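You operate a simulated robot arm through the tools that you are given. There is no shell and no other tool. Be economical: measure what you need, move in short steps, check, and stop when the job is done.

You run a simulated robot arm. Do the job below in one go: nothing can be reset, and whatever is moved stays where it is left.

Task
Top up the green-banded jar to its 100 ml line from the beaker.
Fine: beaker back; lid screwed on again; the damper stays open. Set down upright: marked plastic beaker.

The check looks at the end state, three seconds after you hand in, the way a careful person would. Anything else that was tipped, shoved, dropped, spilled or broken makes it a failure. Lids that push on must go on centred and level and be pressed home; caps that screw on are set level and turned clockwise until they are tight.

Robot
A 6-joint arm with a two-finger gripper, hanging from a carriage that runs on a gantry, over the field with the corners [-1996, 1238], [-1978, -142], [121, -115], [104, 1265] (x, y) and turns from -373 to 315 degrees about z. Base frame: it is fixed where the carriage stands at the start and does not move with it; the origin is on the floor, on the carriage's upright axis, x ahead of it, y to its left, z up; the surface under the hand at the start is at about z = 900. Units: mm, degrees, N and s.
With the tool pointing down near the work surface it reaches from about 100 to 480 mm from the robot's upright axis, wherever it stands. Its first joint turns from -166.0 to 166.0 degrees. Places, roughly: damper lever of the slot hood [200, 400, 1100]; table top behind the middle holder [300, -100, 900]. Payload 2.45 kg.
The tool frame sits at the grasp point between the pads (the TCP): z along the fingers, y along the line on which they close. The tips reach 26 mm beyond it. Largest opening 96 mm; the body of the gripper starts 69 mm behind the TCP.
Orientation is that of the tool frame in the base frame, as a unit quaternion [x, y, z, w]. With the fingers straight down and closing along the base's y, the tool's x points along the base's -x, its y along +y and its z along -z.

Tools
- The arm moves only by the tool jog_arm. Its argument "series" is text: rows parted by semicolons, each of 6 numbers parted by spaces: the shift along the tool's x, y, z in mm, then the turn, a rotation vector about the tool's x, y, z in degrees. In form: tx ty tz rx ry rz; .... A call has 1 to 12 rows; each row shifts and turns the commanded pose from where the row before left it, along the tool's axes as they then stand. "fingers" is the closure in counts, from 0 (fully open) to 255 (shut), set as the call begins (left out, the last holds). Rows are played at 5 a second. More than 50 mm and 8.6 degrees between two rows, or a gripper value outside its range, and nothing of the call is played. Where a pose cannot be reached the arm comes as near as it can. A force on the tool above 40 N (or 10 N above the force at the start of the call, whichever is more), or a blocked arm, ends the call early, and 0.2 s more pass. The fingers move at their own pace and stop on an object; they squeeze with about 26 N. The grip force told is the motor's: it shows also when the fingers shut on nothing. Time passes only in rows, and 0.2 s behind the last, so rows that do not move let the fingers close. The reply holds the time, the measured pose of the TCP, the force on the tool along the base axes, the opening and the grip force, in the units named above and with some noise, with the torque about the TCP (base axes, N m) and any sound that the robot's microphone picked up, and new pictures: "show" is both (left out), scene, wrist or none.
- Cameras (640 x 400 px; columns grow to the right, rows downward): "scene" is now at [269.1, -8.2, 1825.3]; the picture's right is [-0.03, -1.00, 0.00], its down [-0.93, 0.03, -0.36] and it looks along [0.36, -0.01, -0.93] (base axes); focal length 264 px, centre (320, 200). "wrist" rides on the gripper at [82, 3, -98] in the tool frame; the picture's right is [-0.04, 1.00, 0.00], its down [-0.73, -0.03, -0.68] and it looks along [-0.68, -0.03, 0.73] (tool axes); focal length 256 px, centre (320, 200). There is no depth. A picture from a camera that has moved, and an enlarged one, comes with that camera's place and axes in the base frame and with its lens. The place of the scene camera against the robot may be out by one fixed shift of up to 25 mm in any direction.
- move_column(by): slides the trunk up (or, below 0, down) by that many mm; the arm and the scene camera ride with it, the base frame stays. It gives what a move gives, with no picture.
- steer(legs): drives the robot by 1 to 6 legs, each [ahead, left, turn to the left] in mm, mm and degrees, along the robot's own axes; the way and the turn of a leg run together, so that a leg with both is an arc; at most 1500 mm and 180 degrees a leg. The arm and the cameras ride along, it lands a little off, and it stops where it bumps. It keeps to its track: a leg is cut to what the track allows. It gives what a move gives, and a new picture of the scene camera.
- aim_head(pan, tilt): turns the head with the scene camera to pan (to the left, within 155 degrees either way) and tilt (down, from -29 to 69), counted from straight ahead of the robot. It gives what a move gives, and a new picture of the scene camera.
- close_up(camera, box): a new picture of the part [left, top, right, bottom] of that camera's present view, enlarged. The clock stands still meanwhile.
- finish_job(): hands the job in; it is judged then, once.

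Go step by step. Nothing tells you exact positions but the pictures and the camera data: compare them with the known pose of the tool, close in by small moves and look again before you grip or let go. The budget is 120 turns and 260 pictures, counting those below and the enlarged ones. Unless the task says otherwise, let go and move clear before handing in, and close with one line.

The tools are called after "Emit:" by a JSON object that holds its "name" and its "arguments". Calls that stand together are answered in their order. jog_arm: Moves the arm, as the interface text tells. Its arguments: {"type":"object","properties":{"series":{"type":"string"},"fingers":{"type":"number"},"show":{"type":"string","enum":["both","scene","wrist","none"]}},"required":["series"]} The other tools are called the same way: move_column (by) slides the trunk up or down; steer (legs) drives the base; aim_head (pan, tilt) turns the head that bears the scene camera; close_up (camera, box) takes an enlarged picture of a part of a camera's view; finish_job () hands the job in.

At the start:

```text
time_s: 0.0
tcp_pos: [366.2, -124.1, 999.0]
ee_rot: [0.0, 1.0, -0.002, -0.001]
ft_force: [0.6, 0.0, 0.2]
wrist_torque: [0.01, 0.03, 0.02]
grip_width: 96.1
gripper_force: 0.0
trunk travel left (down, up): [-575.0, 27.0]
robot x, y, heading: [1.2, -2.3, -0.2]
head pan, tilt: [-1.6, 68.8]
```

scene: 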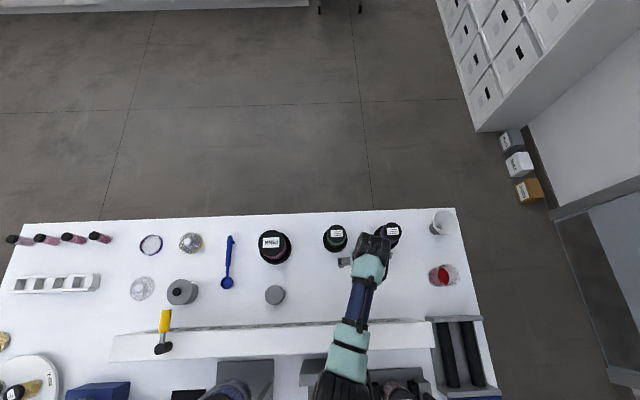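
wrist: 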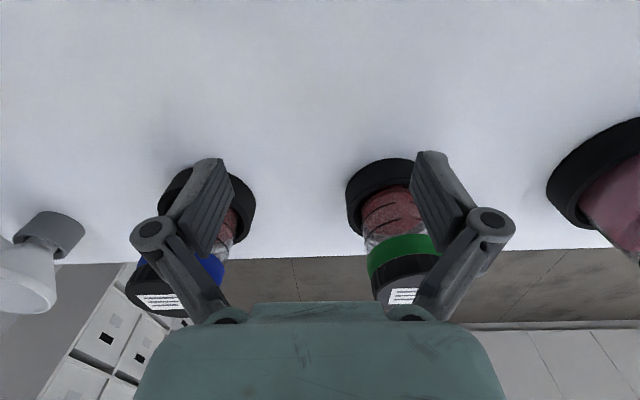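

I see two banded jars in black holders (green and blue) ahead of the hand, plus possible beakers at the right end of the table. I'll enlarge the pictures to identify everything before moving.

Emit:
{"name": "close_up", "arguments": {"camera": "scene", "box": [240, 200, 480, 350]}}

Emit:
{"name": "close_up", "arguments": {"camera": "scene", "box": [0, 210, 240, 360]}}

Emit:
{"name": "close_up", "arguments": {"camera": "wrist", "box": [320, 130, 480, 330]}}

Emit:
{"name": "aim_head", "arguments": {"pan": 50, "tilt": 50}}

```text
2.67 times, centred on (360, 275) of scene
camera zoom: at [269.1, -8.2, 1825.3], right [-0.03, -1.0, 0.0], down [-0.93, 0.03, -0.36], along [0.36, -0.01, -0.93], focal length 704 px, centre (213, 0)
```

zoom: 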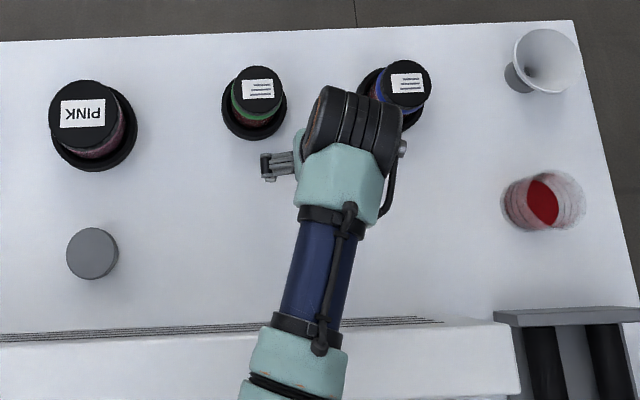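

```text
2.67 times, centred on (120, 285) of scene
camera zoom: at [269.1, -8.2, 1825.3], right [-0.03, -1.0, 0.0], down [-0.93, 0.03, -0.36], along [0.36, -0.01, -0.93], focal length 704 px, centre (853, -27)
```

zoom: 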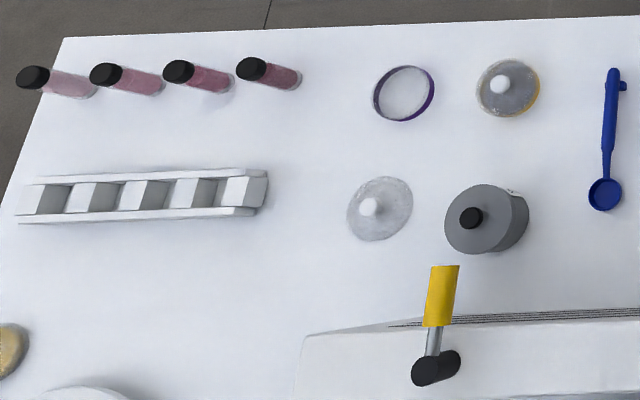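

```text
2.00 times, centred on (400, 230) of wrist
camera zoom: at [285.6, -122.6, 1098.1], right [0.04, 1.0, 0.0], down [0.73, -0.03, 0.68], along [0.68, -0.03, -0.73], focal length 512 px, centre (160, 140)
```

zoom: 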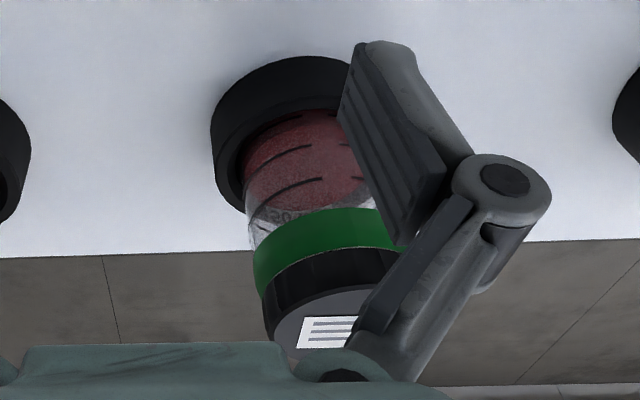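

```text
time_s: 1.2
tcp_pos: [367.0, -126.5, 1001.1]
ee_rot: [0.0, 1.0, 0.0, 0.0]
ft_force: [0.3, -0.5, 0.6]
wrist_torque: [0.0, -0.02, -0.01]
grip_width: 96.1
gripper_force: 0.1
trunk travel left (down, up): [-575.0, 27.0]
robot x, y, heading: [0.4, 1.4, -0.0]
head pan, tilt: [50.0, 50.0]
camera scene: at [262.7, 52.2, 1847.2], right [0.77, -0.64, 0.0], down [-0.49, -0.59, -0.64], along [0.41, 0.49, -0.77], focal length 264 px, centre (320, 200)
```

scene: 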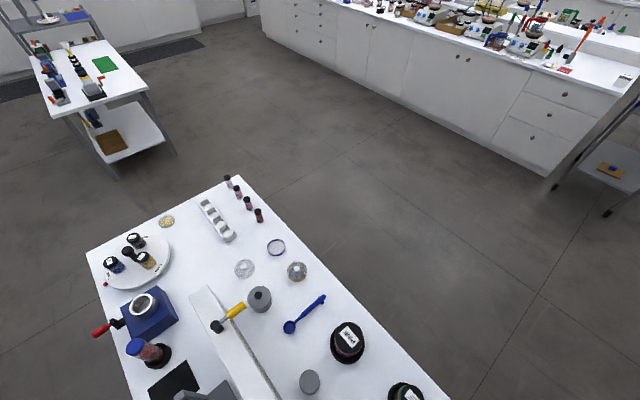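

The beaker with red contents is at the near right; the jars sit in black holders. I'll aim the head at the beaker and holders for a better look.

Emit:
{"name": "aim_head", "arguments": {"pan": -35, "tilt": 60}}

Emit:
{"name": "close_up", "arguments": {"camera": "scene", "box": [160, 150, 480, 350]}}

```text
time_s: 2.8
tcp_pos: [366.7, -125.3, 1000.3]
ee_rot: [0.0, 1.0, 0.0, 0.0]
ft_force: [0.4, -0.3, 0.9]
wrist_torque: [-0.04, -0.01, 0.01]
grip_width: 96.1
gripper_force: 0.0
trunk travel left (down, up): [-575.0, 27.0]
robot x, y, heading: [1.4, -0.9, 0.0]
head pan, tilt: [-35.0, 60.0]
camera scene: at [267.8, -44.9, 1834.7], right [-0.57, -0.82, 0.0], down [-0.71, 0.5, -0.5], along [0.41, -0.29, -0.87], focal length 264 px, centre (320, 200)
```

scene: 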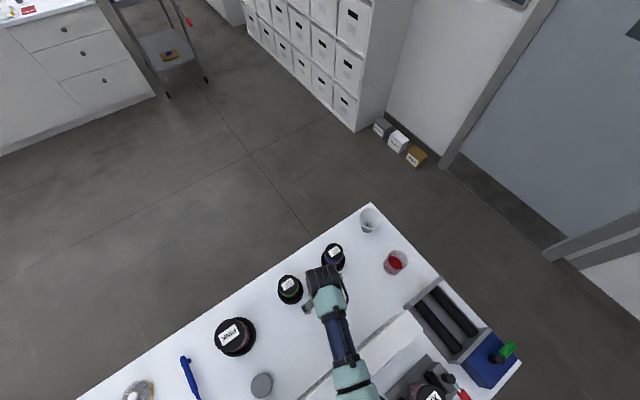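

```text
2.00 times, centred on (320, 250) of scene
camera zoom: at [267.8, -44.9, 1834.7], right [-0.57, -0.82, 0.0], down [-0.71, 0.5, -0.5], along [0.41, -0.29, -0.87], focal length 528 px, centre (320, 100)
```

zoom: 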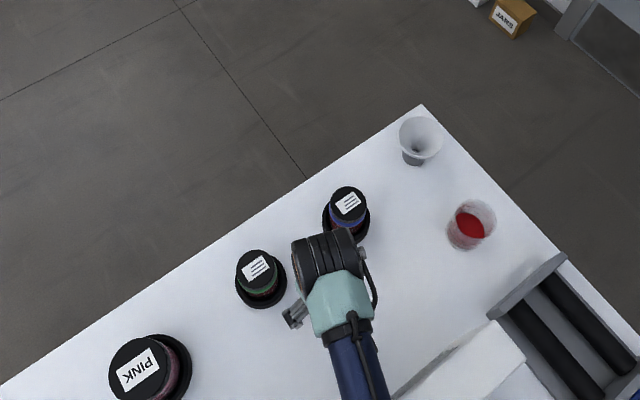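

Estimates: green jar ≈ (475, −68), beaker ≈ (334, −415), funnel ≈ (470, −410). I'll drive the carriage so both jar and beaker are within reach, then look again.

Emit:
{"name": "steer", "arguments": {"legs": [[60, -95, 0]]}}

Emit:
{"name": "aim_head", "arguments": {"pan": -20, "tilt": 62}}

Emit:
{"name": "jog_arm", "arguments": {"series": "0 0 -40 0 0 0; 40 0 -40 0 0 0; 40 0 0 0 0 0"}}

```text
time_s: 4.0
tcp_pos: [424.6, -222.7, 999.1]
ee_rot: [0.001, 1.0, 0.0, 0.0]
ft_force: [0.1, 0.0, -0.2]
wrist_torque: [0.04, 0.0, 0.02]
grip_width: 96.0
gripper_force: 0.1
trunk travel left (down, up): [-575.0, 27.0]
robot x, y, heading: [57.3, -95.2, -0.3]
head pan, tilt: [-35.0, 60.0]
camera scene: at [326.0, -141.2, 1834.6], right [-0.57, -0.82, 0.0], down [-0.71, 0.5, -0.5], along [0.41, -0.29, -0.87], focal length 264 px, centre (320, 200)
```

scene: 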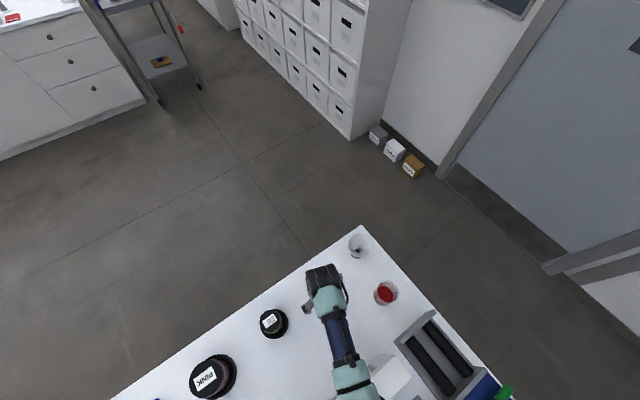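

```text
time_s: 4.8
tcp_pos: [423.3, -222.5, 1000.0]
ee_rot: [0.001, 1.0, -0.001, -0.001]
ft_force: [0.0, -0.4, -0.5]
wrist_torque: [0.03, 0.01, 0.01]
grip_width: 96.0
gripper_force: 0.1
trunk travel left (down, up): [-575.0, 27.0]
robot x, y, heading: [57.3, -98.8, -0.2]
head pan, tilt: [-20.0, 62.0]
camera scene: at [331.9, -125.1, 1832.4], right [-0.34, -0.94, 0.0], down [-0.83, 0.3, -0.47], along [0.44, -0.16, -0.88], focal length 264 px, centre (320, 200)
```

scene: 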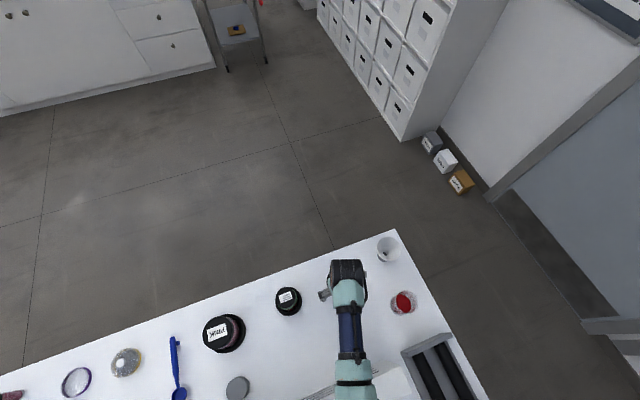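

```text
refused: row 2 steps farther than a row can; nothing moved
```

The hand drifted close to the blue jar; I raise it straight up and look.

Emit:
{"name": "jog_arm", "arguments": {"series": "0 0 -40 0 0 0; 0 0 -40 0 0 0; 45 0 0 0 0 0; 0 0 0 0 0 0"}}

```text
time_s: 5.8
tcp_pos: [378.5, -223.0, 1079.9]
ee_rot: [0.0, 1.0, 0.0, 0.0]
ft_force: [-0.4, -0.5, 0.8]
wrist_torque: [0.03, 0.01, -0.01]
grip_width: 96.0
gripper_force: 0.0
trunk travel left (down, up): [-575.0, 27.0]
robot x, y, heading: [58.0, -93.5, -0.1]
head pan, tilt: [-20.0, 62.0]
camera scene: at [331.9, -125.0, 1832.4], right [-0.34, -0.94, 0.0], down [-0.83, 0.3, -0.47], along [0.44, -0.16, -0.88], focal length 264 px, centre (320, 200)
camera wrist: at [297.8, -220.2, 1178.3], right [0.04, 1.0, 0.0], down [0.73, -0.03, 0.68], along [0.68, -0.03, -0.73], focal length 256 px, centre (320, 200)
```

scene: 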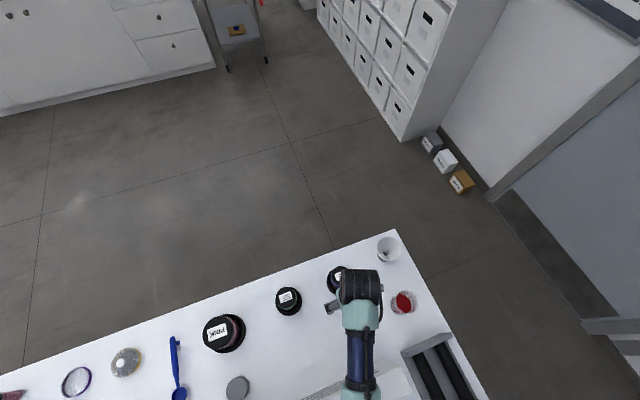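
wrist: 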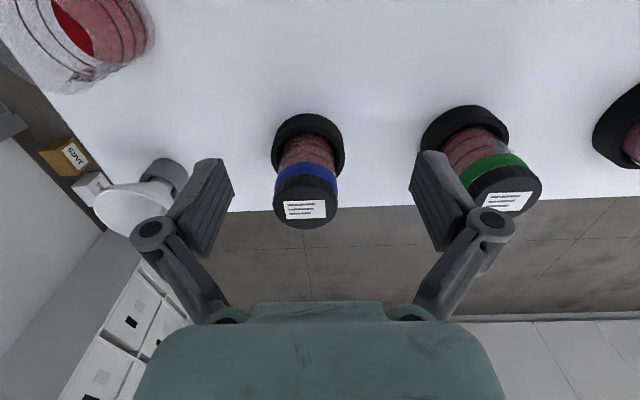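

Undisturbed. I'll slide over in front of the green jar and pull back for a close look at its level and marks.

Emit:
{"name": "jog_arm", "arguments": {"series": "0 48 0 0 0 0; 0 48 0 0 0 0; 0 48 0 0 0 0; 40 0 20 0 0 0; 0 0 0 0 0 0", "show": "wrist"}}

Emit:
{"name": "close_up", "arguments": {"camera": "wrist", "box": [240, 90, 400, 190]}}

```text
time_s: 7.0
tcp_pos: [338.7, -78.7, 1059.3]
ee_rot: [0.001, 1.0, 0.001, -0.001]
ft_force: [0.6, 0.3, -0.1]
wrist_torque: [0.01, 0.02, 0.04]
grip_width: 96.0
gripper_force: 0.0
trunk travel left (down, up): [-575.0, 27.0]
robot x, y, heading: [53.9, -95.7, -0.4]
head pan, tilt: [-20.0, 62.0]
camera wrist: at [257.6, -75.0, 1157.6], right [0.04, 1.0, 0.0], down [0.73, -0.03, 0.68], along [0.68, -0.03, -0.73], focal length 256 px, centre (320, 200)
```

wrist: 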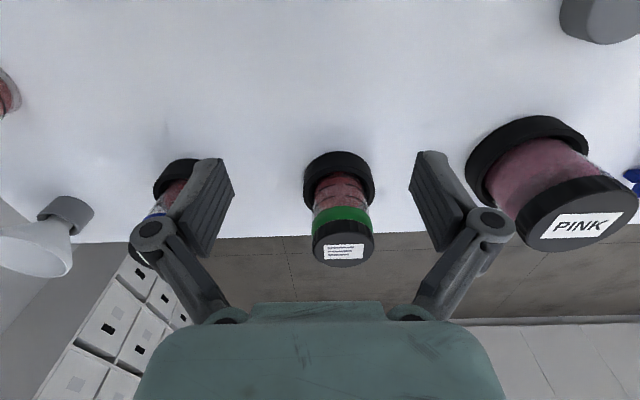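

```text
4.00 times, centred on (320, 140) of wrist
camera zoom: at [257.6, -75.0, 1157.6], right [0.04, 1.0, 0.0], down [0.73, -0.03, 0.68], along [0.68, -0.03, -0.73], focal length 1024 px, centre (320, 440)
```

zoom: 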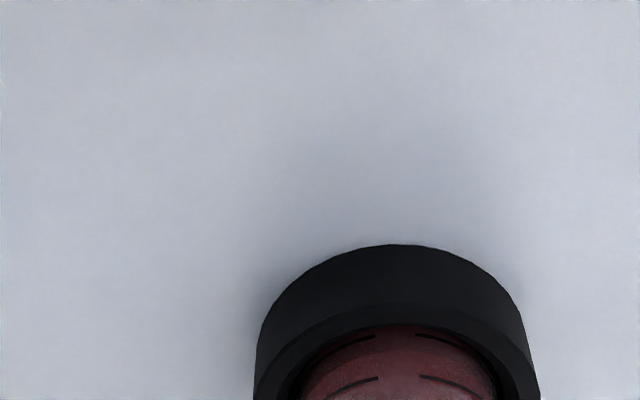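

Emit:
{"name": "close_up", "arguments": {"camera": "wrist", "box": [290, 140, 394, 270]}}

```text
3.08 times, centred on (342, 205) of wrist
camera zoom: at [257.6, -75.0, 1157.6], right [0.04, 1.0, 0.0], down [0.73, -0.03, 0.68], along [0.68, -0.03, -0.73], focal length 788 px, centre (252, 185)
```

zoom: 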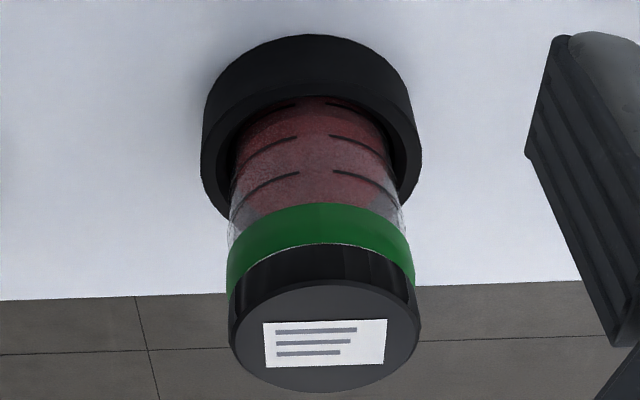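

The green jar's axis is near (459, −61), cap top near z 1012, cap about 58 mm wide. I'll tilt the hand slightly to read the marks from the side.

Emit:
{"name": "jog_arm", "arguments": {"series": "0 14 0 0 0 0; 0 0 30 0 -8 0; 0 0 30 0 -8 0; 0 0 0 0 -8 0; 0 0 0 0 -8 0; 0 0 0 0 0 0"}}

Emit:
{"name": "close_up", "arguments": {"camera": "wrist", "box": [240, 100, 400, 240]}}

```text
time_s: 8.4
tcp_pos: [349.8, -64.2, 1003.9]
ee_rot: [0.0, 0.96, 0.0, 0.28]
ft_force: [24.1, 1.8, 14.6]
wrist_torque: [-0.11, 3.05, 0.07]
grip_width: 95.8
gripper_force: 0.0
trunk travel left (down, up): [-575.0, 27.0]
robot x, y, heading: [61.6, -91.8, -0.1]
head pan, tilt: [-20.0, 62.0]
camera scene: at [333.7, -125.0, 1833.5], right [-0.34, -0.94, 0.0], down [-0.83, 0.3, -0.47], along [0.44, -0.16, -0.88], focal length 264 px, centre (320, 200)
camera wrist: at [229.4, -60.4, 1041.7], right [0.04, 1.0, 0.02], down [0.25, -0.03, 0.97], along [0.97, -0.03, -0.25], focal length 256 px, centre (320, 200)
```

scene: 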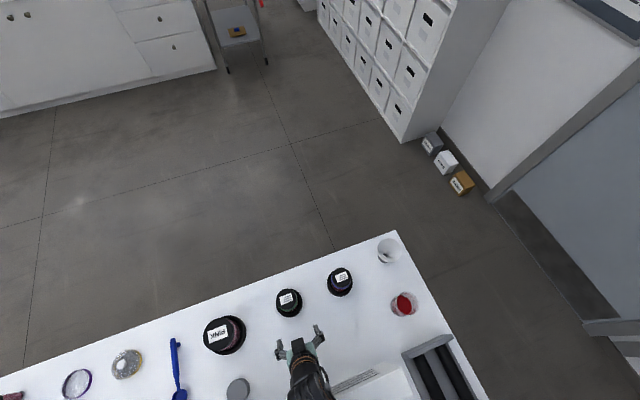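
wrist: 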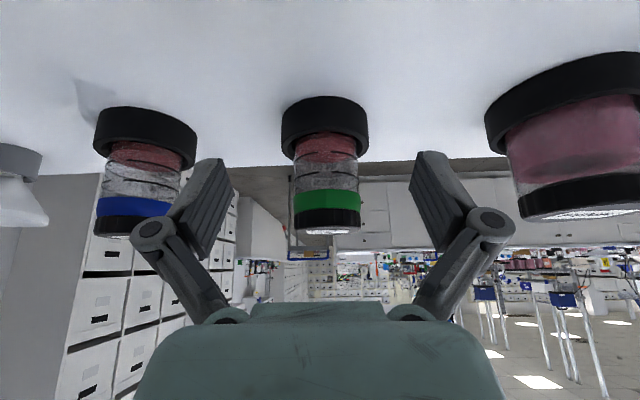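

```text
2.86 times, centred on (320, 170) of wrist
camera zoom: at [229.4, -60.4, 1041.7], right [0.04, 1.0, 0.02], down [0.25, -0.03, 0.97], along [0.97, -0.03, -0.25], focal length 731 px, centre (320, 286)
```

zoom: 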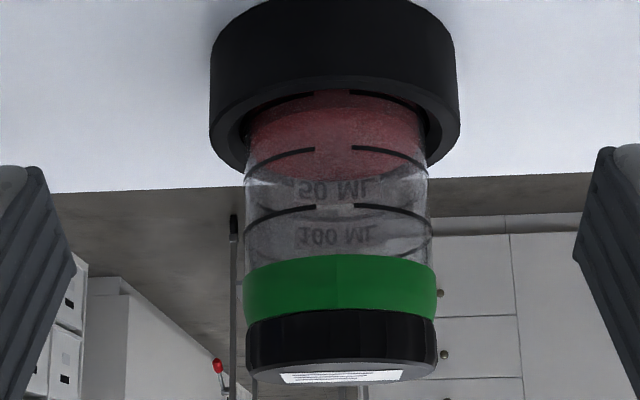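

The 50 ML and 100 ML marks are visible, but the force reading (24 N) says the hand is leaning on the hood behind it. I back off at once by reversing the tilt and moving up and forward.

Emit:
{"name": "jog_arm", "arguments": {"series": "-10 0 0 0 0 0; -10 0 0 0 8 0; 0 0 0 0 8 0; 0 0 0 0 0 0"}}

Emit:
{"name": "close_up", "arguments": {"camera": "wrist", "box": [260, 100, 400, 260]}}

```text
time_s: 9.4
tcp_pos: [359.6, -63.5, 1010.4]
ee_rot: [0.001, 0.99, 0.0, 0.138]
ft_force: [-0.2, 0.4, 0.0]
wrist_torque: [-0.01, 0.02, -0.03]
grip_width: 96.0
gripper_force: 0.1
trunk travel left (down, up): [-575.0, 27.0]
robot x, y, heading: [56.8, -97.6, -0.1]
head pan, tilt: [-20.0, 62.0]
camera scene: at [331.9, -125.0, 1832.4], right [-0.34, -0.94, 0.0], down [-0.83, 0.3, -0.47], along [0.44, -0.16, -0.88], focal length 264 px, centre (320, 200)
camera wrist: at [255.4, -61.0, 1082.3], right [0.04, 1.0, 0.01], down [0.52, -0.03, 0.85], along [0.85, -0.03, -0.52], focal length 256 px, centre (320, 200)
```

scene: 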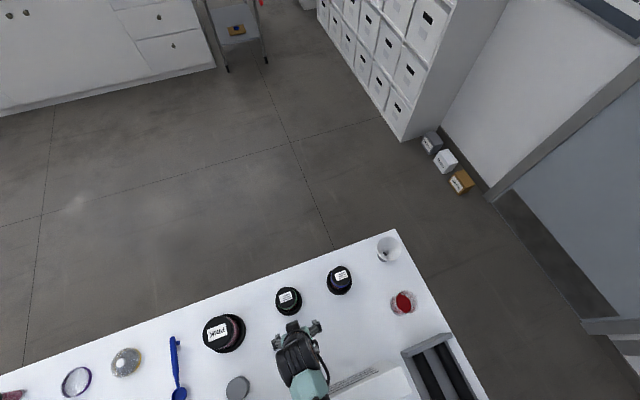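
wrist: 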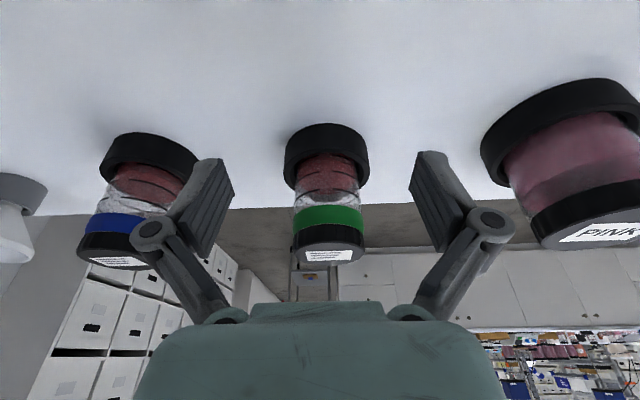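

```text
2.50 times, centred on (330, 180) of wrist
camera zoom: at [255.4, -61.0, 1082.3], right [0.04, 1.0, 0.01], down [0.52, -0.03, 0.85], along [0.85, -0.03, -0.52], focal length 640 px, centre (295, 250)
```

zoom: 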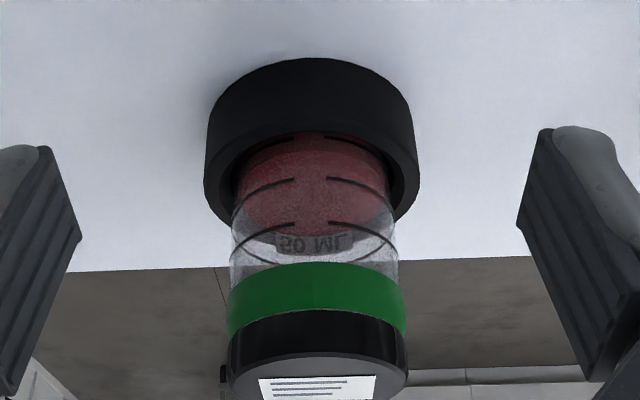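

Contact is gone. Lines measure near z 930, 948 and 966, with text on the far side; I'll zoom in more to assign the labels.

Emit:
{"name": "close_up", "arguments": {"camera": "wrist", "box": [295, 145, 365, 215]}}

Emit:
{"name": "jog_arm", "arguments": {"series": "0 0 -30 0 0 0; -25 0 -20 0 -6 0; 0 0 0 0 -8 0; 0 0 0 0 0 0", "show": "wrist"}}

Emit:
{"name": "close_up", "arguments": {"camera": "wrist", "box": [270, 80, 370, 180]}}

```text
5.71 times, centred on (330, 180) of wrist
camera zoom: at [255.4, -61.0, 1082.3], right [0.04, 1.0, 0.01], down [0.52, -0.03, 0.85], along [0.85, -0.03, -0.52], focal length 1463 px, centre (263, 314)
```

zoom: 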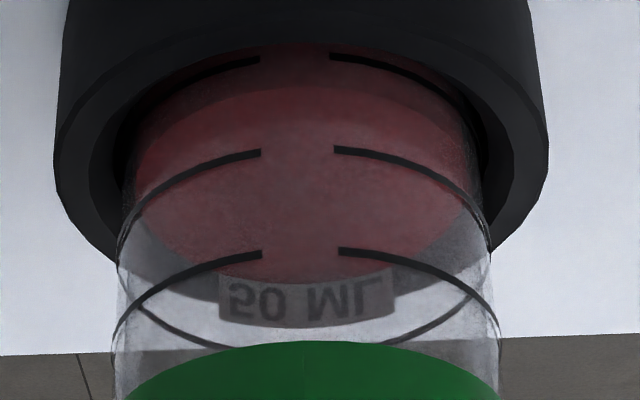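

```text
time_s: 10.4
tcp_pos: [370.8, -65.4, 1064.8]
ee_rot: [0.001, 0.966, -0.001, 0.26]
ft_force: [0.2, 0.9, -0.7]
wrist_torque: [-0.03, 0.01, 0.03]
grip_width: 95.8
gripper_force: 0.1
trunk travel left (down, up): [-575.0, 27.0]
robot x, y, heading: [59.3, -96.3, 0.1]
head pan, tilt: [-20.0, 62.0]
camera wrist: at [251.7, -62.0, 1108.4], right [0.04, 1.0, 0.02], down [0.29, -0.03, 0.96], along [0.95, -0.03, -0.3], focal length 256 px, centre (320, 200)
```

wrist: 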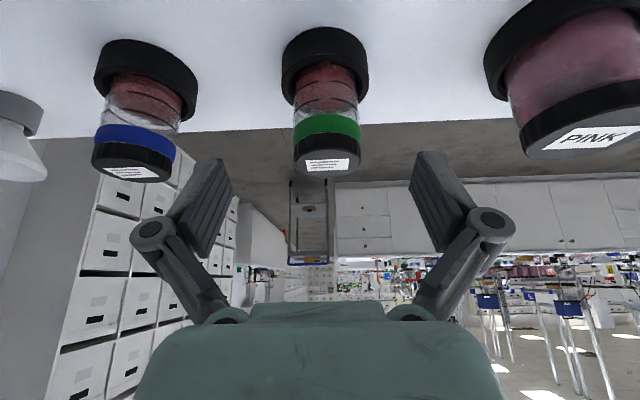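

```text
4.00 times, centred on (320, 130) of wrist
camera zoom: at [251.7, -62.0, 1108.4], right [0.04, 1.0, 0.02], down [0.29, -0.03, 0.96], along [0.95, -0.03, -0.3], focal length 1024 px, centre (320, 480)
```

zoom: 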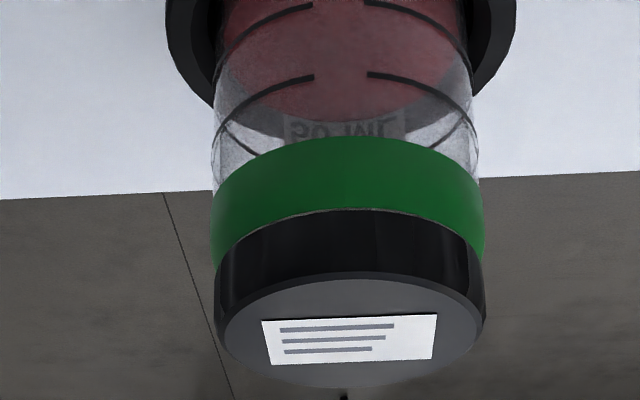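

Labels check out by volume: lines step 50 ml, so the middle line (z≈948) is 100 ml and the current level is about 933 (≈60 ml). Now I straighten the hand and go above the cap.

Emit:
{"name": "jog_arm", "arguments": {"series": "0 0 0 0 7.5 0; 0 0 0 0 7.5 0; 0 0 0 0 7.5 0; 0 0 0 0 7.5 0; -44 2 0 0 0 0; -44 2 0 0 0 0; 0 0 0 0 0 0"}}

Emit:
{"name": "close_up", "arguments": {"camera": "wrist", "box": [220, 100, 420, 300]}}

```text
time_s: 12.0
tcp_pos: [459.2, -63.5, 1066.0]
ee_rot: [0.001, 1.0, 0.0, 0.0]
ft_force: [0.1, 0.2, 0.5]
wrist_torque: [0.0, 0.0, 0.02]
grip_width: 96.1
gripper_force: 0.0
trunk travel left (down, up): [-575.0, 27.0]
robot x, y, heading: [58.0, -98.0, -0.4]
head pan, tilt: [-20.0, 62.0]
camera scene: at [331.9, -125.0, 1832.4], right [-0.34, -0.94, 0.0], down [-0.83, 0.3, -0.47], along [0.44, -0.16, -0.88], focal length 264 px, centre (320, 200)
camera wrist: at [378.6, -58.7, 1163.7], right [0.04, 1.0, 0.0], down [0.73, -0.03, 0.68], along [0.68, -0.03, -0.73], focal length 256 px, centre (320, 200)
```

scene: 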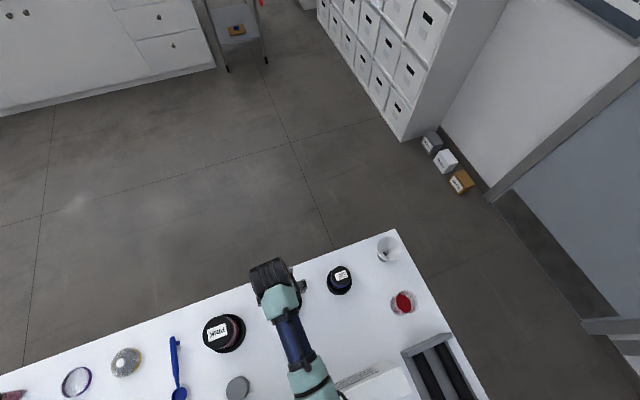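
wrist: 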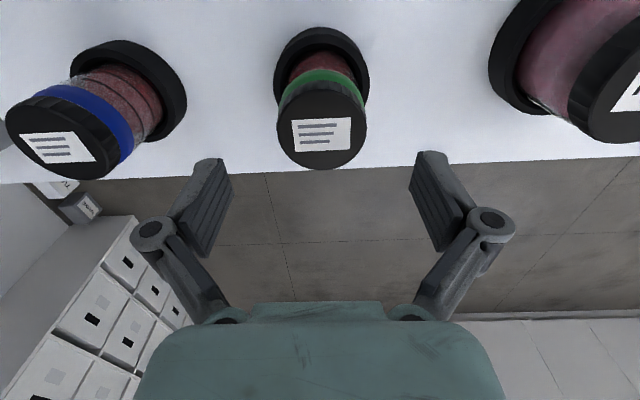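

```text
2.00 times, centred on (320, 200) of wrist
camera zoom: at [378.6, -58.7, 1163.7], right [0.04, 1.0, 0.0], down [0.73, -0.03, 0.68], along [0.68, -0.03, -0.73], focal length 512 px, centre (320, 200)
```

zoom: 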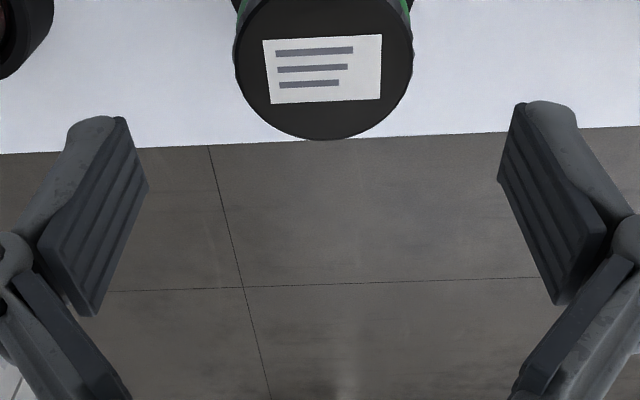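

The cap centre comes out at about (461, −61). I descend with open fingers, then check before gripping.

Emit:
{"name": "jog_arm", "arguments": {"series": "-2 2 0 0 0 0; 0 0 22 0 0 0; 0 0 20 0 0 0; 0 0 0 0 0 0", "show": "wrist"}}

Emit:
{"name": "close_up", "arguments": {"camera": "scene", "box": [240, 240, 360, 320]}}

```text
time_s: 13.0
tcp_pos: [462.9, -57.3, 1023.8]
ee_rot: [0.0, 1.0, 0.0, 0.0]
ft_force: [-0.3, -0.1, 1.5]
wrist_torque: [-0.01, 0.0, -0.01]
grip_width: 96.0
gripper_force: 0.0
trunk travel left (down, up): [-575.0, 27.0]
robot x, y, heading: [62.2, -91.5, -0.1]
head pan, tilt: [-20.0, 62.0]
camera wrist: at [381.0, -54.3, 1122.5], right [0.04, 1.0, 0.0], down [0.73, -0.03, 0.68], along [0.68, -0.03, -0.73], focal length 256 px, centre (320, 200)
```

wrist: 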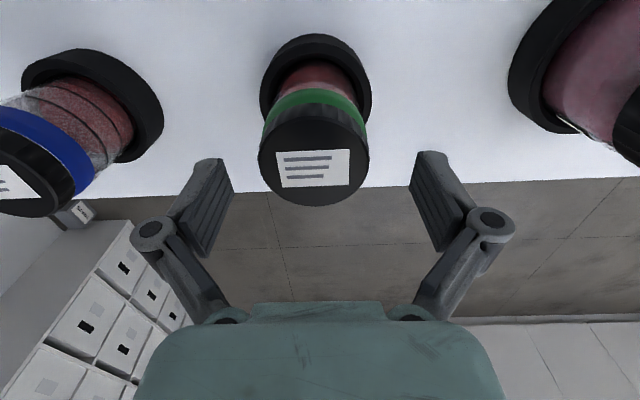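

```text
5.00 times, centred on (300, 280) of scene
camera zoom: at [331.9, -125.0, 1832.4], right [-0.34, -0.94, 0.0], down [-0.83, 0.3, -0.47], along [0.44, -0.16, -0.88], focal length 1319 px, centre (420, -200)
```

zoom: 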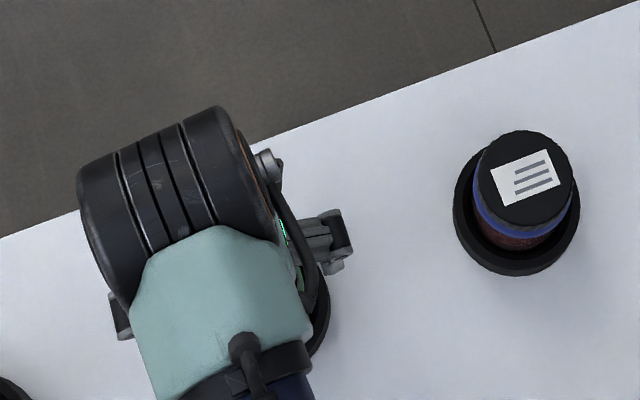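

Relative to the tool, the cap is ~4 mm behind and ~4 mm to the right, top 17 mm below the TCP. I correct, drop 4 mm, and close.

Emit:
{"name": "jog_arm", "arguments": {"series": "4 -4 0 0 0 0; 0 0 4 0 0 0; 0 0 0 0 0 0", "show": "wrist"}}

Emit:
{"name": "jog_arm", "arguments": {"series": "0 0 0 0 0 0; 0 0 0 0 0 0; 0 0 0 0 0 0; 0 0 0 0 0 0; 0 0 0 0 0 0", "fingers": 255, "show": "wrist"}}

```text
time_s: 13.8
tcp_pos: [457.4, -61.6, 1020.9]
ee_rot: [0.001, 1.0, 0.0, 0.001]
ft_force: [-0.6, 0.1, 0.6]
wrist_torque: [-0.03, 0.0, -0.05]
grip_width: 96.3
gripper_force: 0.0
trunk travel left (down, up): [-575.0, 27.0]
robot x, y, heading: [57.6, -98.0, -0.0]
head pan, tilt: [-20.0, 62.0]
camera wrist: at [376.8, -58.3, 1118.9], right [0.04, 1.0, 0.0], down [0.73, -0.03, 0.68], along [0.68, -0.03, -0.73], focal length 256 px, centre (320, 200)
```

wrist: 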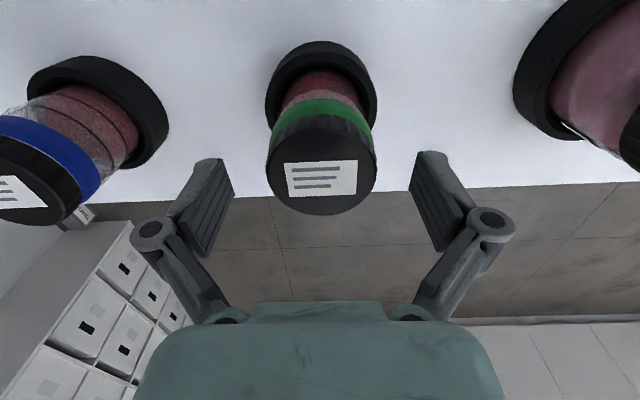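

```text
time_s: 15.0
tcp_pos: [457.9, -61.1, 1020.0]
ee_rot: [0.001, 1.0, 0.001, 0.0]
ft_force: [-0.7, 0.8, 2.8]
wrist_torque: [0.04, 0.0, 0.02]
grip_width: 58.2
gripper_force: 26.6
trunk travel left (down, up): [-575.0, 27.0]
robot x, y, heading: [57.1, -95.3, -0.1]
head pan, tilt: [-20.0, 62.0]
camera wrist: at [376.9, -58.1, 1119.0], right [0.04, 1.0, 0.0], down [0.73, -0.03, 0.68], along [0.68, -0.03, -0.73], focal length 256 px, centre (320, 200)
```

wrist: 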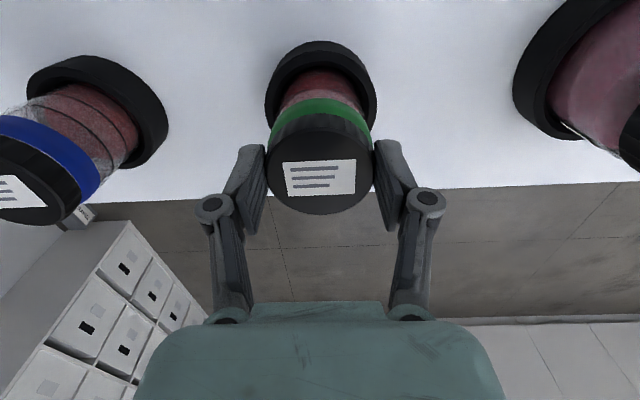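

Gripped at 58.2 mm and centred within ~2 mm. I now turn counter-clockwise from above (negative tool z), watching torque and sounds.

Emit:
{"name": "jog_arm", "arguments": {"series": "0 0 0 0 0 -8; 0 0 0 0 0 -8; 0 0 0 0 0 -8; 0 0 0 0 0 -8; 0 0 0 0 0 -8; 0 0 0 0 0 -8; 0 0 0 0 0 -8; 0 0 0 0 0 -8; 0 0 0 0 0 0", "show": "wrist"}}

```text
time_s: 17.0
tcp_pos: [459.2, -62.8, 1020.3]
ee_rot: [-0.53, 0.848, -0.002, 0.0]
ft_force: [3.6, -7.2, 21.4]
wrist_torque: [-0.32, -0.13, -0.01]
grip_width: 58.7
gripper_force: 26.0
trunk travel left (down, up): [-575.0, 27.0]
robot x, y, heading: [55.0, -95.1, -0.1]
head pan, tilt: [-20.0, 62.0]
camera wrist: at [420.8, -134.3, 1118.8], right [-0.88, 0.47, 0.0], down [0.35, 0.65, 0.68], along [0.32, 0.6, -0.73], focal length 256 px, centre (320, 200)
```

wrist: 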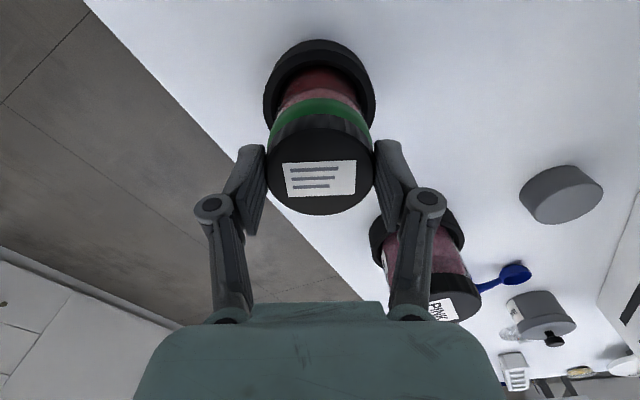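

The cap is turning and pushing upward as it rises. I follow it up a little and continue.

Emit:
{"name": "jog_arm", "arguments": {"series": "0 0 -0.6 0 0 0; 0 0 0 0 0 0", "show": "none"}}

Emit:
{"name": "jog_arm", "arguments": {"series": "0 0 -0.08 0 0 -8; 0 0 -0.08 0 0 -8; 0 0 -0.08 0 0 -8; 0 0 -0.08 0 0 -8; 0 0 -0.08 0 0 -8; 0 0 -0.08 0 0 -8; 0 0 -0.08 0 0 -8; 0 0 0 0 0 0", "show": "wrist"}}

```text
time_s: 17.6
tcp_pos: [458.1, -62.6, 1021.1]
ee_rot: [-0.53, 0.848, -0.001, 0.0]
ft_force: [6.4, -5.5, 13.9]
wrist_torque: [-0.26, -0.54, -0.06]
grip_width: 58.4
gripper_force: 25.9
trunk travel left (down, up): [-575.0, 27.0]
robot x, y, heading: [53.4, -95.1, -0.2]
head pan, tilt: [-20.0, 62.0]
```

```text
time_s: 19.4
tcp_pos: [459.4, -62.8, 1022.4]
ee_rot: [0.866, -0.499, 0.0, -0.001]
ft_force: [7.9, -2.1, 5.6]
wrist_torque: [-0.02, -0.63, -0.02]
grip_width: 58.0
gripper_force: 26.2
trunk travel left (down, up): [-575.0, 27.0]
robot x, y, heading: [59.9, -95.7, -0.1]
head pan, tilt: [-20.0, 62.0]
camera wrist: at [497.2, -134.8, 1119.9], right [-0.89, -0.47, 0.0], down [-0.34, 0.65, 0.68], along [-0.31, 0.6, -0.73], focal length 256 px, centre (320, 200)
```

wrist: 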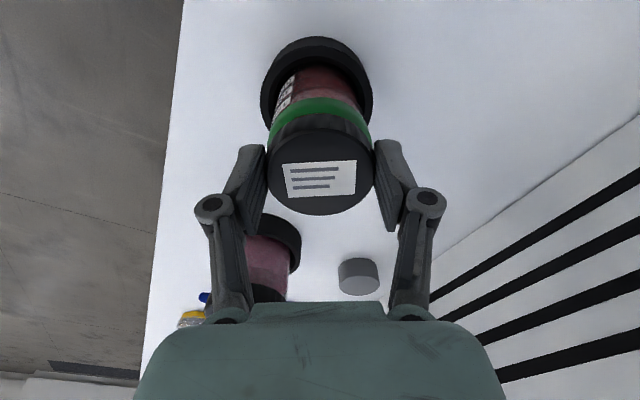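

Turned 120°, jar stays put in its holder. Continuing.

Emit:
{"name": "jog_arm", "arguments": {"series": "0 0 -0.06 0 0 -8; 0 0 -0.06 0 0 -8; 0 0 -0.06 0 0 -8; 0 0 -0.06 0 0 -8; 0 0 -0.06 0 0 -8; 0 0 -0.06 0 0 -8; 0 0 -0.06 0 0 -8; 0 0 0 0 0 0", "show": "wrist"}}

Emit:
{"name": "close_up", "arguments": {"camera": "wrist", "box": [250, 20, 390, 160]}}

```text
time_s: 21.2
tcp_pos: [458.3, -62.6, 1022.5]
ee_rot: [0.999, -0.036, 0.001, 0.0]
ft_force: [10.4, -0.6, 4.2]
wrist_torque: [-0.08, -0.77, -0.02]
grip_width: 58.5
gripper_force: 26.1
trunk travel left (down, up): [-575.0, 27.0]
robot x, y, heading: [56.5, -97.8, 0.1]
head pan, tilt: [-20.0, 62.0]
camera wrist: at [540.5, -71.1, 1120.9], right [-0.11, -0.99, 0.0], down [-0.73, 0.08, 0.68], along [-0.67, 0.07, -0.74], focal length 256 px, centre (320, 200)
```

wrist: 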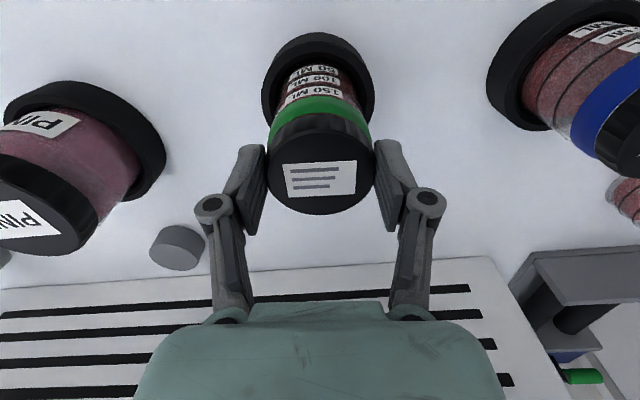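

```text
2.86 times, centred on (320, 90) of wrist
camera zoom: at [540.5, -71.1, 1120.9], right [-0.11, -0.99, 0.0], down [-0.73, 0.08, 0.68], along [-0.67, 0.07, -0.74], focal length 731 px, centre (320, 514)
```

zoom: 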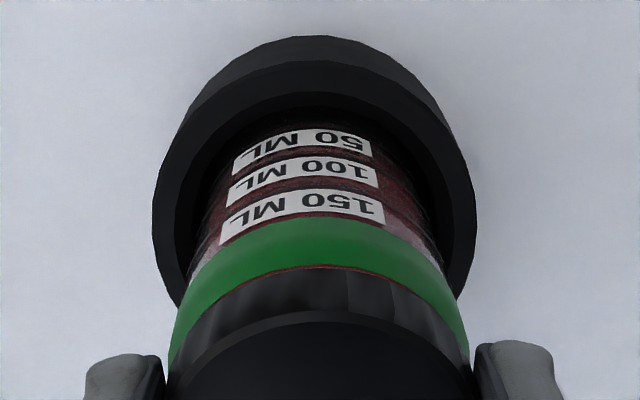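

Labels 50/100/150 seen on the far side. A tighter zoom to see which line each belongs to.

Emit:
{"name": "close_up", "arguments": {"camera": "wrist", "box": [285, 55, 355, 115]}}

Emit:
{"name": "jog_arm", "arguments": {"series": "0 0 -0.06 0 0 -8; 0 0 -0.06 0 0 -8; 0 0 -0.06 0 0 -8; 0 0 -0.06 0 0 -8; 0 0 -0.06 0 0 -8; 0 0 -0.06 0 0 -8; 0 0 -0.06 0 0 -8; 0 0 -0.06 0 0 -8; 0 0 0 0 0 0", "show": "wrist"}}

```text
6.67 times, centred on (320, 85) of wrist
camera zoom: at [540.5, -71.1, 1120.9], right [-0.11, -0.99, 0.0], down [-0.73, 0.08, 0.68], along [-0.67, 0.07, -0.74], focal length 1707 px, centre (320, 967)
```

zoom: 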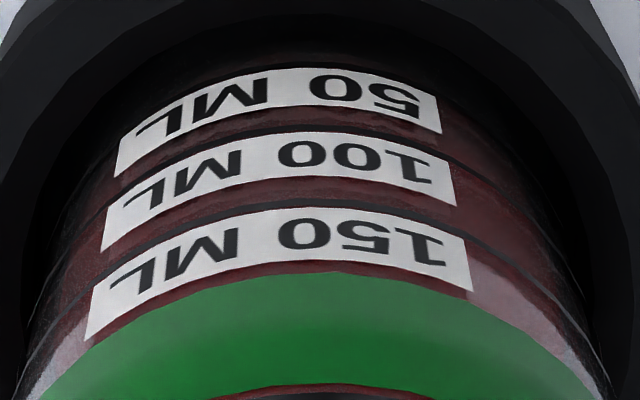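

```text
time_s: 21.6
tcp_pos: [457.4, -43.7, 1025.8]
ee_rot: [1.0, 0.008, 0.005, 0.011]
ft_force: [-2.4, -16.4, 31.0]
wrist_torque: [-1.32, 0.44, 0.11]
grip_width: 59.3
gripper_force: 26.4
out of reach, approached as far as the arm can: row 1
trunk travel left (down, up): [-575.0, 27.0]
robot x, y, heading: [57.1, -94.6, -0.4]
head pan, tilt: [-20.0, 62.0]
stopped in row 1: the force on the tool passed its limit at 66 N (the readings are from after the stop); the commanded pose is now the measured one
camera wrist: at [539.2, -44.3, 1125.0], right [-0.02, -1.0, 0.02], down [-0.74, 0.03, 0.67], along [-0.67, 0.0, -0.74], focal length 256 px, centre (320, 200)
```

wrist: 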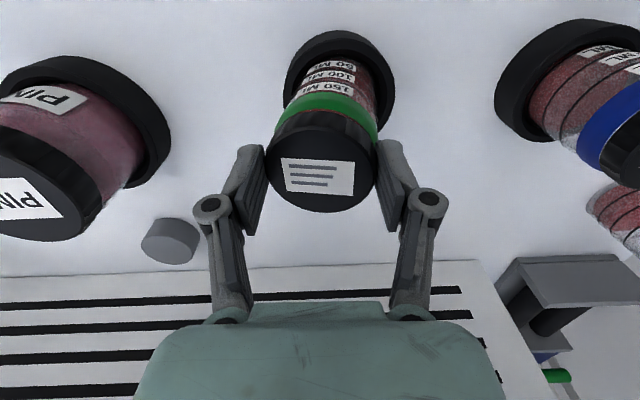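

The wrist hit its joint limit and the hand was dragged ~19 mm in y. I reverse that immediately, gently back to the jar axis.

Emit:
{"name": "jog_arm", "arguments": {"series": "0 5 0.5 0.3 0 1; 0 5 0.8 0.3 -0.2 1; 0 5 0.8 0.3 -0.2 1; 0 3.5 0.8 0.4 -0.2 2; 0 0 0 0 0 0"}}

Emit:
{"name": "close_up", "arguments": {"camera": "wrist", "box": [250, 20, 410, 230]}}

```text
time_s: 22.8
tcp_pos: [456.8, -57.7, 1021.7]
ee_rot: [0.999, -0.034, -0.001, -0.004]
ft_force: [9.0, 4.7, 14.7]
wrist_torque: [0.23, -0.55, 0.13]
grip_width: 57.8
gripper_force: 26.5
trunk travel left (down, up): [-575.0, 27.0]
robot x, y, heading: [57.9, -97.4, 0.1]
head pan, tilt: [-20.0, 62.0]
camera scene: at [332.6, -125.3, 1832.8], right [-0.34, -0.94, 0.0], down [-0.83, 0.3, -0.47], along [0.44, -0.16, -0.88], focal length 264 px, centre (320, 200)
camera wrist: at [539.7, -67.5, 1119.8], right [-0.11, -0.99, -0.01], down [-0.73, 0.07, 0.68], along [-0.68, 0.08, -0.73], focal length 256 px, centre (320, 200)
```

scene: 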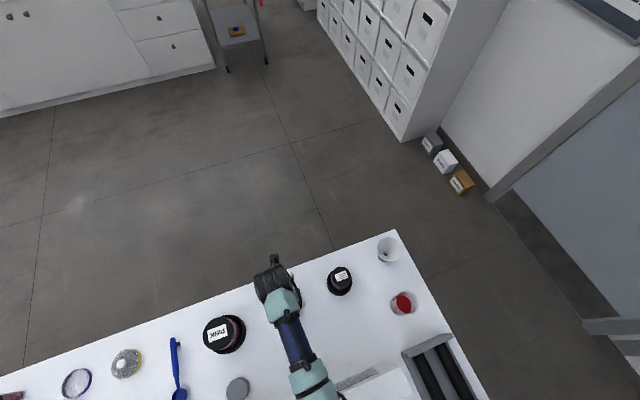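
wrist: 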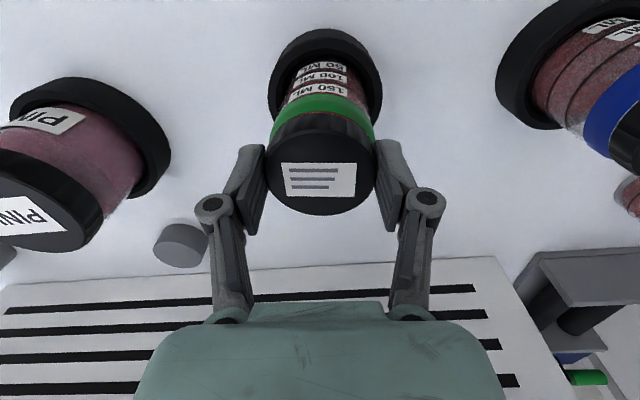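

```text
1.90 times, centred on (330, 125) of wrist
camera zoom: at [539.7, -67.5, 1119.8], right [-0.11, -0.99, -0.01], down [-0.73, 0.07, 0.68], along [-0.68, 0.08, -0.73], focal length 488 px, centre (301, 343)
```

zoom: 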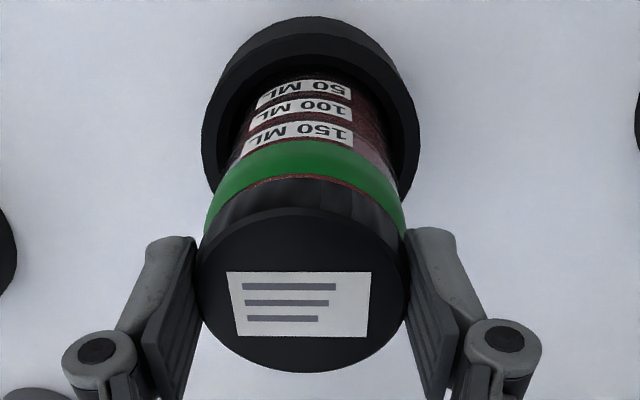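

Nearly back. I finish the last 4 mm, then release so the jar sits straight, and rise.

Emit:
{"name": "jog_arm", "arguments": {"series": "0 2 0 0.3 0 0; 0 2.2 0 0.3 0 0; 0 0 0 0 0 0", "show": "none"}}

Emit:
{"name": "jog_arm", "arguments": {"series": "0 0 0 0 0 0; 0 0 0 0 0 0; 0 0 0 0 0 0", "fingers": 0, "show": "wrist"}}

Emit:
{"name": "jog_arm", "arguments": {"series": "0 0 -45 0 0 0; 0 0 0 0 0 8; 0 0 0 0 0 8; 0 0 0 0 0 8; 0 0 0 0 0 8; 0 0 0 0 0 8; 0 0 0 0 0 8; 0 0 0 0 0 8; 0 0 0 0 0 8; 0 0 0 0 0 8; 0 0 0 0 0 8; 0 0 0 0 0 8", "show": "wrist"}}

```text
time_s: 23.6
tcp_pos: [456.1, -61.1, 1021.7]
ee_rot: [0.999, -0.034, -0.001, -0.01]
ft_force: [11.8, 11.6, 4.6]
wrist_torque: [0.89, -0.85, -0.07]
grip_width: 57.9
gripper_force: 25.9
trunk travel left (down, up): [-575.0, 27.0]
robot x, y, heading: [59.9, -95.2, -0.4]
head pan, tilt: [-20.0, 62.0]
```

```text
time_s: 24.4
tcp_pos: [453.2, -63.0, 1020.0]
ee_rot: [0.999, -0.034, -0.003, -0.01]
ft_force: [-0.1, -0.2, -0.2]
wrist_torque: [0.01, -0.02, -0.01]
grip_width: 96.1
gripper_force: 0.0
trunk travel left (down, up): [-575.0, 27.0]
robot x, y, heading: [57.0, -96.2, -0.1]
head pan, tilt: [-20.0, 62.0]
camera wrist: at [536.4, -74.4, 1118.1], right [-0.11, -0.99, -0.02], down [-0.73, 0.07, 0.68], along [-0.68, 0.09, -0.73], focal length 256 px, centre (320, 200)
```

wrist: 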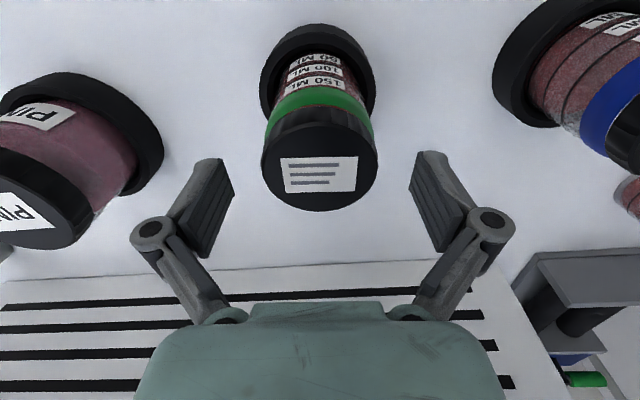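

```text
time_s: 27.0
tcp_pos: [454.4, -62.9, 1065.2]
ee_rot: [-0.695, 0.719, 0.008, 0.005]
ft_force: [0.5, -0.3, 0.1]
wrist_torque: [0.0, 0.0, 0.0]
grip_width: 95.7
gripper_force: 0.1
trunk travel left (down, up): [-575.0, 27.0]
robot x, y, heading: [59.0, -99.1, -0.0]
head pan, tilt: [-20.0, 62.0]
camera wrist: at [449.3, -146.6, 1162.2], right [-1.0, 0.08, 0.01], down [0.06, 0.72, 0.69], along [0.05, 0.69, -0.72], focal length 256 px, centre (320, 200)
```

wrist: 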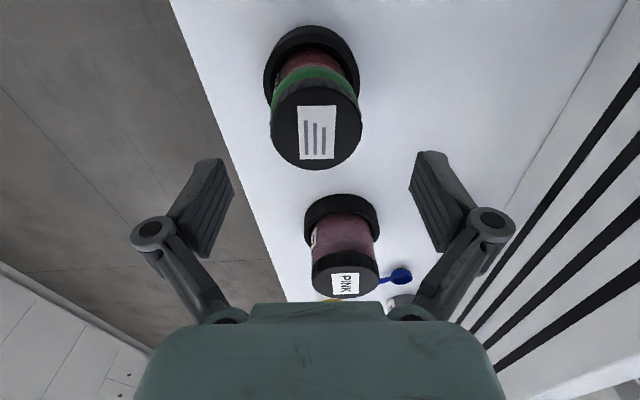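

Jar looks seated straight. I correct a 1° tool tilt and keep rotating back to find the range on the other side.

Emit:
{"name": "jog_arm", "arguments": {"series": "0 0 0 0 1.06 0; 0 0 0 0 0 8; 0 0 0 0 0 8; 0 0 0 0 0 8; 0 0 0 0 0 8; 0 0 0 0 0 8; 0 0 0 0 0 8; 0 0 0 0 0 8; 0 0 0 0 0 8; 0 0 0 0 0 8; 0 0 0 0 0 8; 0 0 0 0 0 8", "show": "none"}}

Emit:
{"name": "jog_arm", "arguments": {"series": "0 0 0 0 0 8; 0 0 0 0 0 8; 0 0 0 0 0 8; 0 0 0 0 0 8; 0 0 0 0 0 8; 0 0 0 0 0 8; 0 0 0 0 0 8; 0 0 0 0 0 8; 0 0 0 0 0 8; 0 0 0 0 0 8; 0 0 0 0 0 8; 0 0 0 0 0 0", "show": "none"}}

Emit:
{"name": "jog_arm", "arguments": {"series": "0 0 0 0 0 8; 0 0 0 0 0 8; 0 0 0 0 0 8; 0 0 0 0 0 8; 0 0 0 0 0 8; 0 0 0 0 0 8; 0 0 0 0 0 8; 0 0 0 0 0 0", "show": "wrist"}}

```text
time_s: 29.6
tcp_pos: [454.8, -64.6, 1065.7]
ee_rot: [0.0, 1.0, 0.0, -0.003]
ft_force: [-0.2, 0.0, 0.4]
wrist_torque: [0.02, 0.01, 0.01]
grip_width: 96.0
gripper_force: 0.1
trunk travel left (down, up): [-575.0, 27.0]
robot x, y, heading: [58.9, -97.5, -0.0]
head pan, tilt: [-20.0, 62.0]
```

```text
time_s: 32.2
tcp_pos: [453.6, -63.3, 1066.2]
ee_rot: [0.695, 0.719, -0.002, -0.001]
ft_force: [0.1, -0.1, -0.1]
wrist_torque: [0.01, 0.01, -0.01]
grip_width: 95.9
gripper_force: 0.1
trunk travel left (down, up): [-575.0, 27.0]
robot x, y, heading: [62.0, -97.7, -0.1]
head pan, tilt: [-20.0, 62.0]
```

```text
time_s: 34.0
tcp_pos: [453.5, -62.9, 1066.5]
ee_rot: [0.951, 0.309, -0.003, -0.001]
ft_force: [-0.5, 0.0, 0.1]
wrist_torque: [-0.02, -0.01, 0.02]
grip_width: 96.2
gripper_force: 0.0
trunk travel left (down, up): [-575.0, 27.0]
robot x, y, heading: [60.2, -98.5, -0.3]
head pan, tilt: [-20.0, 62.0]
camera wrist: at [523.8, -18.2, 1163.7], right [0.55, -0.83, 0.0], down [-0.61, -0.41, 0.68], along [-0.57, -0.38, -0.73], focal length 256 px, centre (320, 200)
```

wrist: 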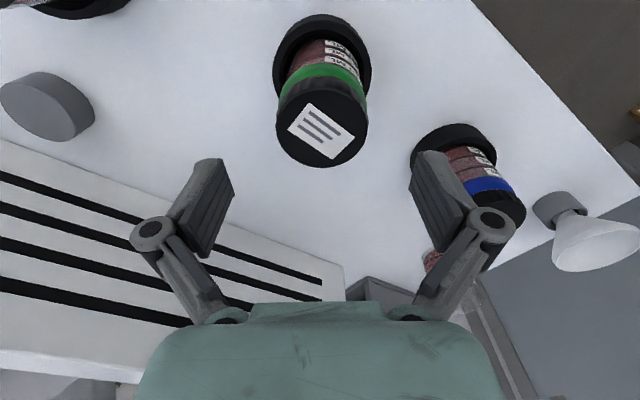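

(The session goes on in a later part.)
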